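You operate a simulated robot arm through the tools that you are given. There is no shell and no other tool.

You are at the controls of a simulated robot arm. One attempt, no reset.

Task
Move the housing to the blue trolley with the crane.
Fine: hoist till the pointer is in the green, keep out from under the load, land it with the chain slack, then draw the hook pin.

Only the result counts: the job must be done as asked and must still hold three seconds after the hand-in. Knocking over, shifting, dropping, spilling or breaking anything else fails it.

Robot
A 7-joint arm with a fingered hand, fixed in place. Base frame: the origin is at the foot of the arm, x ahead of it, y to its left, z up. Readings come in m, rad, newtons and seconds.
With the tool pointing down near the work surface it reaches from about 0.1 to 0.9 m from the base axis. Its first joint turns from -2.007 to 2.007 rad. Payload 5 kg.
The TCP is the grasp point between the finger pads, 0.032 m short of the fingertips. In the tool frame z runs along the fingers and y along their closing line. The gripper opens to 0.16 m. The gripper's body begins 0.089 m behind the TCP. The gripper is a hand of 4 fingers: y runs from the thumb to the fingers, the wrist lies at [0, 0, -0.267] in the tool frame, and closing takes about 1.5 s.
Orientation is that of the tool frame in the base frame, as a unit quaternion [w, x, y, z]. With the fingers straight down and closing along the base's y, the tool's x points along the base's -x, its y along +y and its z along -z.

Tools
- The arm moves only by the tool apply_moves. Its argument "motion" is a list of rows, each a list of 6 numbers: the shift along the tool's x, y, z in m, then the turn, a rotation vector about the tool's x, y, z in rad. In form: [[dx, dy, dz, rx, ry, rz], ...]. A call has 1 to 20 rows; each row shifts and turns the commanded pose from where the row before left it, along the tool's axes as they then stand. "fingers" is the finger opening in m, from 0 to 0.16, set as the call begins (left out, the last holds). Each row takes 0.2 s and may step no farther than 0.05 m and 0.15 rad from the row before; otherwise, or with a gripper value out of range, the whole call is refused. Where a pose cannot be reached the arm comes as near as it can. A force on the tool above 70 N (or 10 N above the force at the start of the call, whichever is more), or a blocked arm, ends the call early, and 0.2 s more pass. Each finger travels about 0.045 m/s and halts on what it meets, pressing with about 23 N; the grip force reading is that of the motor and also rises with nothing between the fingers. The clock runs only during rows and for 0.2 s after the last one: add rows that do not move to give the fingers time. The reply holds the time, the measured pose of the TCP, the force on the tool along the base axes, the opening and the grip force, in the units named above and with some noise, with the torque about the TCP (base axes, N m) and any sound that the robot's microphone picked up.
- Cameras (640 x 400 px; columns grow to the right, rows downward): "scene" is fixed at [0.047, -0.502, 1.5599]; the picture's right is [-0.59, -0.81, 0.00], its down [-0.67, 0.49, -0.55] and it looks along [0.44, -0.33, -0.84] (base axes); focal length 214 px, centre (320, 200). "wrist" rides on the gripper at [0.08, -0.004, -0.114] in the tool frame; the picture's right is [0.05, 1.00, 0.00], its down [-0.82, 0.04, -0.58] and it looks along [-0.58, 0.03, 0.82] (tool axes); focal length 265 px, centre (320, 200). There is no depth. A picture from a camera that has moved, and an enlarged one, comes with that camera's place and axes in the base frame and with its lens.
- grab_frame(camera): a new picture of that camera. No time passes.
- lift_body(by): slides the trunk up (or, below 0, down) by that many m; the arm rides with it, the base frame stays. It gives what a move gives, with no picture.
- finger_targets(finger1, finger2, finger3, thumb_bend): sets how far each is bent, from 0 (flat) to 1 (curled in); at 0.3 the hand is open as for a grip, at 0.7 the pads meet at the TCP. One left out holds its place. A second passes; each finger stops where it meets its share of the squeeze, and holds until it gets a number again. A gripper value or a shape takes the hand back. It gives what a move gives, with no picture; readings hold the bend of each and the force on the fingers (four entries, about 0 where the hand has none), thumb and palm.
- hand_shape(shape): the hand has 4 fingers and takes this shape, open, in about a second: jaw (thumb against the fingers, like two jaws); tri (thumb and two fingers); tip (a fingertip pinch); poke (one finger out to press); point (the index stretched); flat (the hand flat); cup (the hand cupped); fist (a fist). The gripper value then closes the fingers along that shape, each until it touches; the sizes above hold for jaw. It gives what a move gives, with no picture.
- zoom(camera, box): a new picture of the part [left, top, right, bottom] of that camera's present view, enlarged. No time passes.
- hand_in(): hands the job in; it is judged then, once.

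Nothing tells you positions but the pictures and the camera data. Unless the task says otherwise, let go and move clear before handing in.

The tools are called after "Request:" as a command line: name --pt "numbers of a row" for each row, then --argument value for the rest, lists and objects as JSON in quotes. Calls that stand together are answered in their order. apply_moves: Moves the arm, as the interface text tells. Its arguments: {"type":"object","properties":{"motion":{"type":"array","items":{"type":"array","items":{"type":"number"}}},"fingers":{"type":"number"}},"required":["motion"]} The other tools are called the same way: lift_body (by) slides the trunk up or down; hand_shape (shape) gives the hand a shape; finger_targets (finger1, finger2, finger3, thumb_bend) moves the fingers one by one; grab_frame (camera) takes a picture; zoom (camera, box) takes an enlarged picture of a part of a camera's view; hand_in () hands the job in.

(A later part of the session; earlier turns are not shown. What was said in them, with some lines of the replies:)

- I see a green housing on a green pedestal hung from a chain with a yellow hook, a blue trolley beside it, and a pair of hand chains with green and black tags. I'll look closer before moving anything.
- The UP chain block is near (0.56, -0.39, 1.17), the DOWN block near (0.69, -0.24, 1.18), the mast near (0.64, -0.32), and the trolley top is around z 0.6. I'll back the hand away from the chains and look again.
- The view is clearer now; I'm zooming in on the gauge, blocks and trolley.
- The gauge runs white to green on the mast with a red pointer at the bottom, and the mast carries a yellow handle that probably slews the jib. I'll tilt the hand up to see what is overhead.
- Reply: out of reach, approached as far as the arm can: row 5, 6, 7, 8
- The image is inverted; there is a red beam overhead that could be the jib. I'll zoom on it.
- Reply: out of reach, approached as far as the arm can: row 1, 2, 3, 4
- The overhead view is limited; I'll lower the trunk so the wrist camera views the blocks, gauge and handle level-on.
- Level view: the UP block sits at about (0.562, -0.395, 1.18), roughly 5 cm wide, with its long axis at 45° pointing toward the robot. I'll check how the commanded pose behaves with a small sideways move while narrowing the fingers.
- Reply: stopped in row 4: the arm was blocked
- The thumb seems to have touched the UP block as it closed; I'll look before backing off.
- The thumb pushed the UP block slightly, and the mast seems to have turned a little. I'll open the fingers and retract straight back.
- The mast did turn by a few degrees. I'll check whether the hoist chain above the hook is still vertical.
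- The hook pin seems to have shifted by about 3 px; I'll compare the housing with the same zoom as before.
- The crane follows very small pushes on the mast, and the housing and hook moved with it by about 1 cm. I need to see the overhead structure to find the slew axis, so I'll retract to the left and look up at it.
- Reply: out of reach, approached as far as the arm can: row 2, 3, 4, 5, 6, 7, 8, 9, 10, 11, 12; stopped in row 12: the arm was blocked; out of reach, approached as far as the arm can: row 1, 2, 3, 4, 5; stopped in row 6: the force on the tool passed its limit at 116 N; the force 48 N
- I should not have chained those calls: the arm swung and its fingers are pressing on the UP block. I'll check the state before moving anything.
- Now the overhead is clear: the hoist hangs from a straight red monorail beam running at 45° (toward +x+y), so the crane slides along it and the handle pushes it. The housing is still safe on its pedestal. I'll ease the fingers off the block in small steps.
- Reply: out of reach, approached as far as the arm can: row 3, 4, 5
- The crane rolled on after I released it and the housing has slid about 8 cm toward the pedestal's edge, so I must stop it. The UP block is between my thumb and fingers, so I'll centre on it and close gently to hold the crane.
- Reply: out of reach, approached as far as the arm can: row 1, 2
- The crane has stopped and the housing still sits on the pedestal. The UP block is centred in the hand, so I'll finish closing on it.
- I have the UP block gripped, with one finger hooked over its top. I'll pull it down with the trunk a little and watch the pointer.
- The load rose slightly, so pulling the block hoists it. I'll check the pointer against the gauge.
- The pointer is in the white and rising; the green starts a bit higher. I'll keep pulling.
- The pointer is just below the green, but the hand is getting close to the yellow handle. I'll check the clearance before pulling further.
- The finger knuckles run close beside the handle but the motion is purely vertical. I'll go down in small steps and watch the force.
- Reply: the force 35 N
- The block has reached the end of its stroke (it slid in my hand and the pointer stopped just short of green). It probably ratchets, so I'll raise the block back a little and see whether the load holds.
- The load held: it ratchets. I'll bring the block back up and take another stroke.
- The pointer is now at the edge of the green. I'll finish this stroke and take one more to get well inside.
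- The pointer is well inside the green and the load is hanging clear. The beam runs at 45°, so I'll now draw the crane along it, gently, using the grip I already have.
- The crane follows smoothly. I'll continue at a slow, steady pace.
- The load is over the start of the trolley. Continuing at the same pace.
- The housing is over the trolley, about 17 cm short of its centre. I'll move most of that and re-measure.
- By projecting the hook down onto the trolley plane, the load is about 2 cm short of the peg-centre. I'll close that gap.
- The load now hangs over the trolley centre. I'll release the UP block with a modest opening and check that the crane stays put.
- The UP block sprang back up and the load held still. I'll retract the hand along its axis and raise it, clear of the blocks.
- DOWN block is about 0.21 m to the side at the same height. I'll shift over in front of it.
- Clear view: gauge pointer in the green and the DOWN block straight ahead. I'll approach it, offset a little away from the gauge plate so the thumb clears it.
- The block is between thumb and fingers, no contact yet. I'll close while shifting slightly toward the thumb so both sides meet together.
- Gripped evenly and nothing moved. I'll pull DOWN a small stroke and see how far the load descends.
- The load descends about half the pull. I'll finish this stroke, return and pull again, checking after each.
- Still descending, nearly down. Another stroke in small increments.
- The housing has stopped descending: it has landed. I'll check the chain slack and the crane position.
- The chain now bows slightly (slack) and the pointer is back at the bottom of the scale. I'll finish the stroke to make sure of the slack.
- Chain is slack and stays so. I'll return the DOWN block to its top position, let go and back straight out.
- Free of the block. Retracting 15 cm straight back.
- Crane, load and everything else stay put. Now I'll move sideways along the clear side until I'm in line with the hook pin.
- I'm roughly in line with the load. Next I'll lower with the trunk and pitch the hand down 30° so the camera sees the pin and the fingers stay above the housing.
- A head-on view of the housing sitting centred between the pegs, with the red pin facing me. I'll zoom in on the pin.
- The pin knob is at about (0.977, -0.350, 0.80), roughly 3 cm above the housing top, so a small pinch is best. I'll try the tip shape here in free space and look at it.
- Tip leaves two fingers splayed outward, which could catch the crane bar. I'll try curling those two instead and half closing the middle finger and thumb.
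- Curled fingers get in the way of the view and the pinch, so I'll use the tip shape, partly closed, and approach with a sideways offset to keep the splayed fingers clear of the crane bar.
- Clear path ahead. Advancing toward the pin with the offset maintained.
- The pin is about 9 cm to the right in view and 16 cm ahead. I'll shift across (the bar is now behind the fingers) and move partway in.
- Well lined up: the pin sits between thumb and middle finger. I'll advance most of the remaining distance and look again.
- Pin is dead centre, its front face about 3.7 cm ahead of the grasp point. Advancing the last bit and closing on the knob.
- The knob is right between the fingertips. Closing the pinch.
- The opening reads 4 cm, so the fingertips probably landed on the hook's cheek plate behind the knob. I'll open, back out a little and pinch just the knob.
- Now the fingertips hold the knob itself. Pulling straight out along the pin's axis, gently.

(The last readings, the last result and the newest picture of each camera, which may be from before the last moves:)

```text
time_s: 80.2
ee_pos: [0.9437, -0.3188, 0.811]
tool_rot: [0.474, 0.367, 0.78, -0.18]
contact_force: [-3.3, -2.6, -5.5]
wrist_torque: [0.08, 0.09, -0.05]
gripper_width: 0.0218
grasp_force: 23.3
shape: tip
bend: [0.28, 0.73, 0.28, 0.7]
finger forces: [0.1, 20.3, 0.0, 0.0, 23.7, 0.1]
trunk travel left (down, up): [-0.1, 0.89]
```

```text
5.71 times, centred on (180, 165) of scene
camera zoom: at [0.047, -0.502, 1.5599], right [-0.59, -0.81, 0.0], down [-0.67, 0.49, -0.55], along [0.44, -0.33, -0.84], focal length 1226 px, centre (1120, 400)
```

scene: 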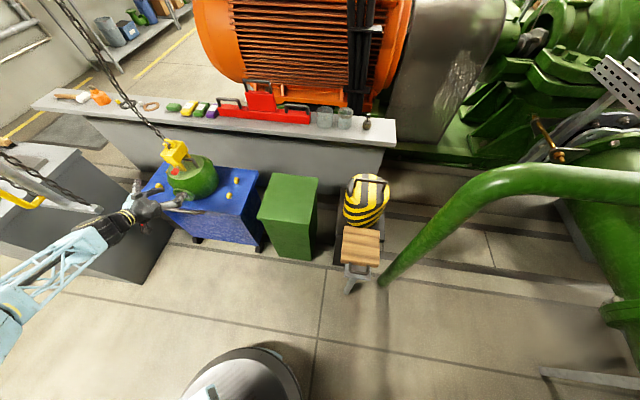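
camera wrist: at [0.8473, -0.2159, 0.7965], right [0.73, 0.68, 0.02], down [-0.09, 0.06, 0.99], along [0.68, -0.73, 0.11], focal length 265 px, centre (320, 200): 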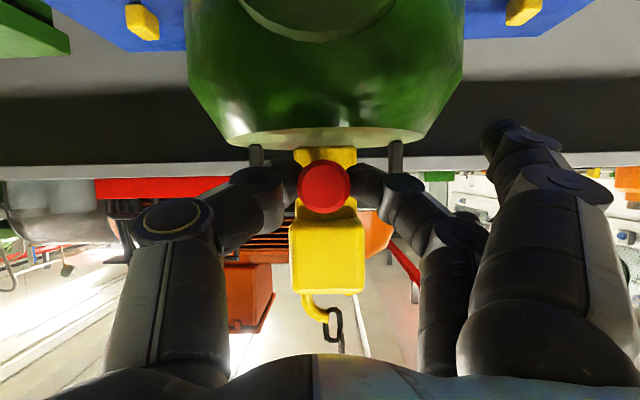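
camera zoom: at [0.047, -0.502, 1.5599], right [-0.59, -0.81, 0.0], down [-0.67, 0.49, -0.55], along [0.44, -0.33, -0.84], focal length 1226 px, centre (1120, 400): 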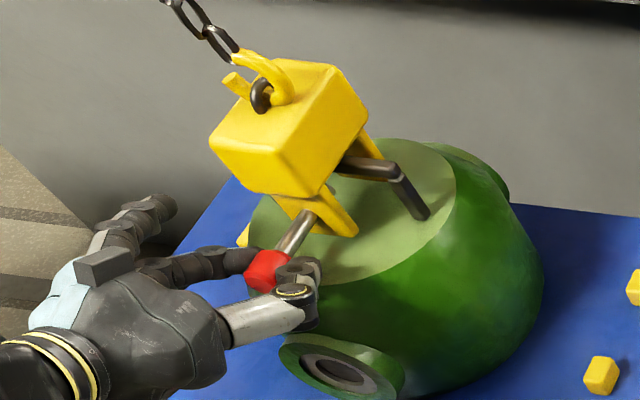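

The pin is sliding out smoothly. Continuing the draw.

Request:
apply_moves --pt "0.0049 -0.0003 -0.0088 0 0 0" --pt "0.0049 -0.0003 -0.0088 0 0 0" --pt "0.0049 -0.0003 -0.0088 0 0 0" --pt "0.0049 -0.0003 -0.0088 0 0 0"

Request:
zoom --camera "scene" --box '[140, 130, 220, 200]'

Request:
grab_frame --camera "wrist"

```text
time_s: 81.2
ee_pos: [0.9179, -0.2893, 0.8126]
tool_rot: [0.473, 0.369, 0.779, -0.181]
contact_force: [17.0, -22.6, -5.7]
wrist_torque: [-0.11, -0.12, 0.06]
gripper_width: 0.0181
grasp_force: 23.1
shape: tip
bend: [0.28, 0.72, 0.28, 0.7]
finger forces: [0.0, 15.7, 0.1, 0.1, 20.7, 0.1]
trunk travel left (down, up): [-0.1, 0.89]
```

```text
5.71 times, centred on (180, 165) of scene
camera zoom: at [0.047, -0.502, 1.5599], right [-0.59, -0.81, 0.0], down [-0.67, 0.49, -0.55], along [0.44, -0.33, -0.84], focal length 1226 px, centre (1120, 400)
```

zoom: 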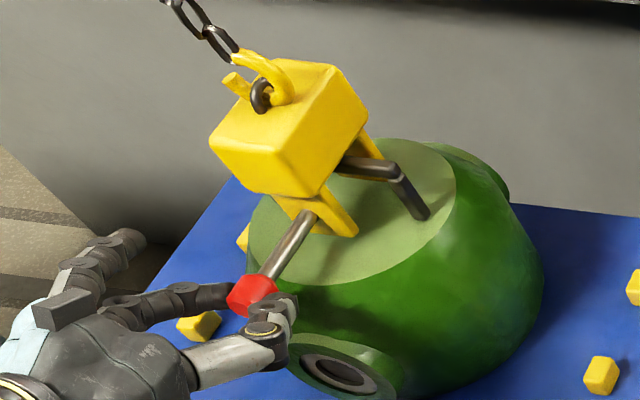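

```text
taken
camera wrist: at [0.8219, -0.1871, 0.7977], right [0.73, 0.68, 0.02], down [-0.09, 0.06, 0.99], along [0.68, -0.73, 0.11], focal length 265 px, centre (320, 200)
```

wrist: 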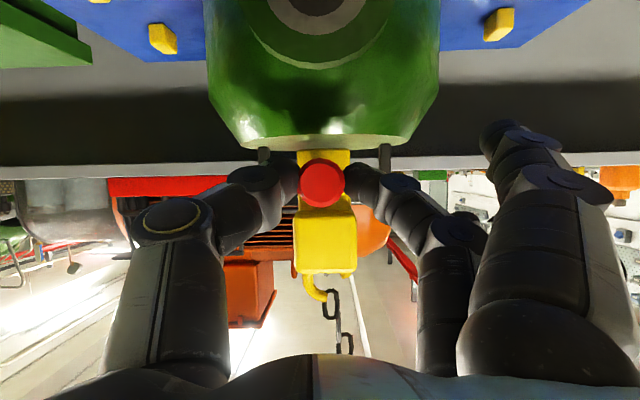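

The pin has come to its end stop (about 7 cm out, force rising), so it's fully drawn. I'll let go and check that it stays out.

Request:
apply_moves --pt "0 0 0 0 0 0" --pt "0 0 0 0 0 0" --pt "0 0 0 0 0 0" --pt "0 0 0 0 0 0" --fingers 0.07

Request:
zoom --camera "scene" --box '[140, 130, 220, 200]'

Request:
grab_frame --camera "wrist"

```text
time_s: 82.2
ee_pos: [0.9162, -0.2866, 0.8127]
tool_rot: [0.474, 0.368, 0.78, -0.18]
contact_force: [0.3, 0.2, 0.3]
wrist_torque: [-0.04, 0.01, -0.01]
gripper_width: 0.0695
grasp_force: 0.1
shape: tip
bend: [0.01, 0.73, 0.01, 0.7]
finger forces: [0.0, 0.0, 0.1, 0.0, 0.1, 0.1]
trunk travel left (down, up): [-0.1, 0.89]
```

```text
5.71 times, centred on (180, 165) of scene
camera zoom: at [0.047, -0.502, 1.5599], right [-0.59, -0.81, 0.0], down [-0.67, 0.49, -0.55], along [0.44, -0.33, -0.84], focal length 1226 px, centre (1120, 400)
```

zoom: 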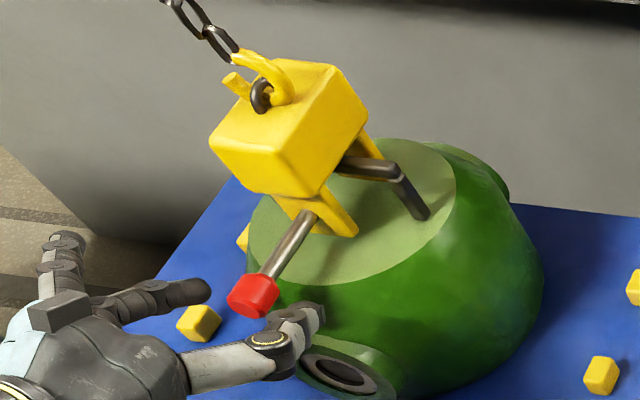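

```text
taken
camera wrist: at [0.821, -0.1848, 0.7982], right [0.73, 0.68, 0.02], down [-0.09, 0.06, 0.99], along [0.68, -0.73, 0.11], focal length 265 px, centre (320, 200)
```

wrist: 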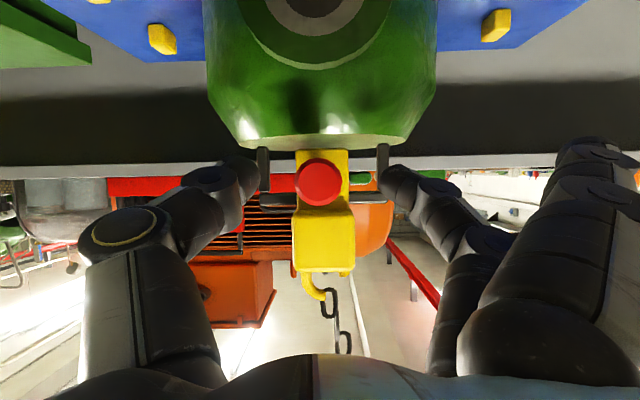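

The pin stays drawn. I'll withdraw the way I came, keeping clear of the crane bar.

Request:
apply_moves --pt "0 0 -0.02 0 0 0" --pt "0 0 -0.03 0 0 0" --pt "0 -0.03 -0.01 0 0 0" --pt "0 -0.03 0 0 0 0" --pt "0 -0.03 0 0 0 0" --pt "0 0 -0.03 0 0 0" --pt "0 0 -0.04 0 0 0" --pt "0 0 -0.04 0 0 0" --pt "0 0 -0.04 0 0 0" --pt "0 0 -0.04 0 0 0"

Request:
grab_frame --camera "scene"

Request:
grab_frame --camera "wrist"

Request:
zoom --camera "scene" --box '[140, 130, 260, 250]'

```text
time_s: 84.3
ee_pos: [0.6951, -0.1875, 0.9274]
tool_rot: [0.473, 0.367, 0.78, -0.179]
contact_force: [0.4, -0.5, -0.5]
wrist_torque: [-0.04, -0.03, 0.01]
gripper_width: 0.0696
grasp_force: 0.1
shape: tip
bend: [0.01, 0.73, 0.01, 0.7]
finger forces: [0.0, 0.0, 0.1, 0.0, 0.0, 0.0]
trunk travel left (down, up): [-0.1, 0.89]
```

```text
taken
```

scene: 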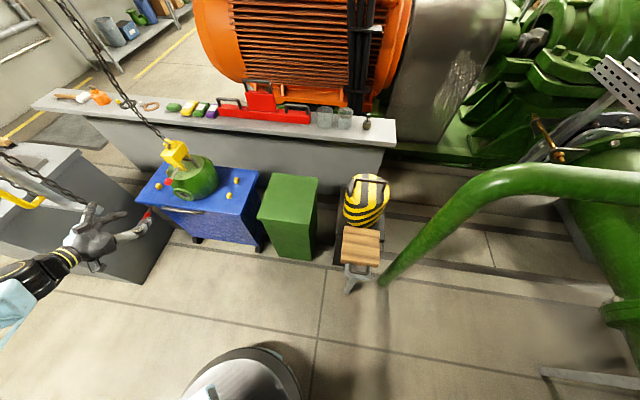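

```text
taken
camera wrist: at [0.5995, -0.0864, 0.9124], right [0.73, 0.68, 0.02], down [-0.09, 0.06, 0.99], along [0.68, -0.73, 0.11], focal length 265 px, centre (320, 200)
```

wrist: 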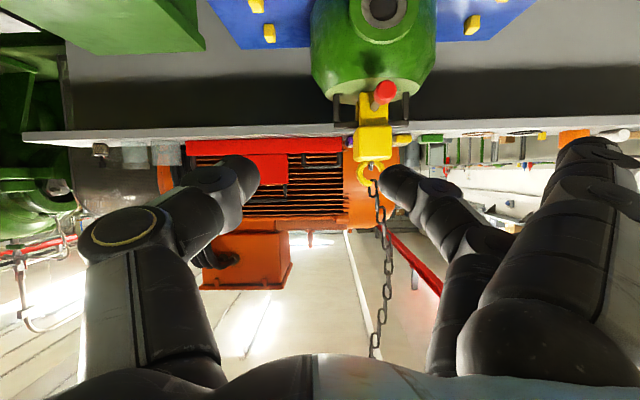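

```text
3.33 times, centred on (200, 190) of scene
camera zoom: at [0.047, -0.502, 1.5599], right [-0.59, -0.81, 0.0], down [-0.67, 0.49, -0.55], along [0.44, -0.33, -0.84], focal length 715 px, centre (720, 233)
```

zoom: 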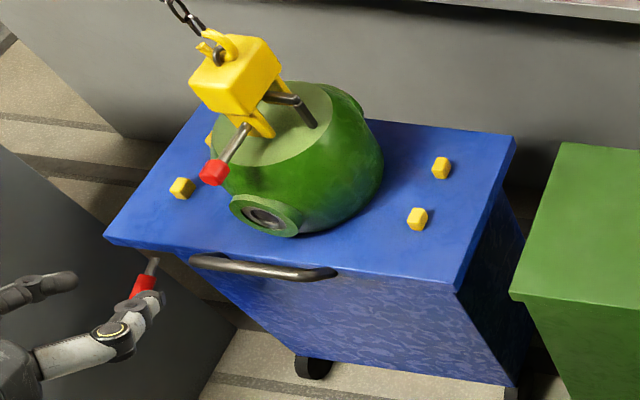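

The housing sits centred on the trolley, the chain is slack, the pin is drawn and nothing else has moved. I'll back the hand off a bit further and do a final check.

Request:
apply_moves --pt "0 0 -0.04 0 0 0" --pt "0 0 -0.04 0 0 0" --pt "0 0 -0.02 0 0 0" --pt "0 0 0 0 0 0" --pt "0 0 0 0 0 0" --pt "0 0 0 0 0 0" --pt "0 0 0 0 0 0" --pt "0 0 0 0 0 0"

Request:
grab_frame --camera "scene"

Request:
zoom --camera "wrist" --box '[250, 0, 500, 200]'

```text
time_s: 86.2
ee_pos: [0.6357, -0.1273, 0.9772]
tool_rot: [0.474, 0.368, 0.779, -0.18]
contact_force: [0.0, -0.8, -0.6]
wrist_torque: [0.01, -0.01, -0.04]
gripper_width: 0.0695
grasp_force: 0.1
shape: tip
bend: [0.01, 0.73, 0.01, 0.7]
finger forces: [0.0, 0.0, 0.1, 0.0, 0.1, 0.0]
trunk travel left (down, up): [-0.1, 0.89]
```

```text
taken
```

scene: 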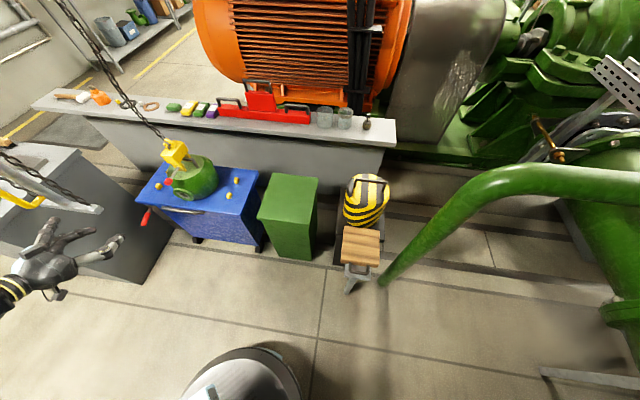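

```text
2.00 times, centred on (375, 100) of wrist
camera zoom: at [0.5408, -0.0246, 0.9628], right [0.73, 0.68, 0.02], down [-0.09, 0.06, 0.99], along [0.68, -0.73, 0.11], focal length 531 px, centre (210, 400)
```

zoom: 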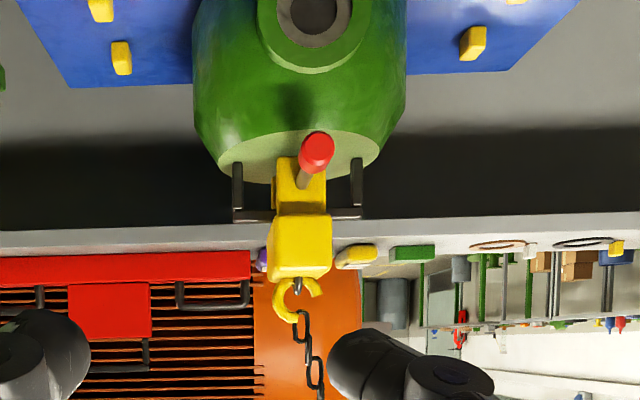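

All is steady: the housing stands centred between the trolley pegs, the chain is slack, the pin is out and the hand is clear. Handing in.

Request:
hand_in

```text
The job is handed in.
```

The housing is on the blue trolley, centred between the yellow pegs. The chain is slack and the hook pin is drawn to its end stop. The job is handed in, but I haven't seen the result.

- **Hoist:** I hoisted with the UP block until the pointer was well inside the green, and only then moved the load.
- **Travel and landing:** The crane slides along an overhead beam, so I moved it by holding the UP block rather than the yellow handle. I lowered with the DOWN block until the housing stopped and the chain went slack. The hand was never under the load.
- **Finish:** The pin stayed out after I let go, and the hand is clear. In the last picture nothing else looked moved.

**Before the hoist:** while looking around I sent two moves together and the arm swung into the UP block, with a peak force of 116 N. That, and pulling the hand off the block afterwards, dragged the housing about 8 cm along its pedestal toward the edge. It stayed upright, and I hoisted it from there. An earlier touch had already shifted the crane by about 1 cm.
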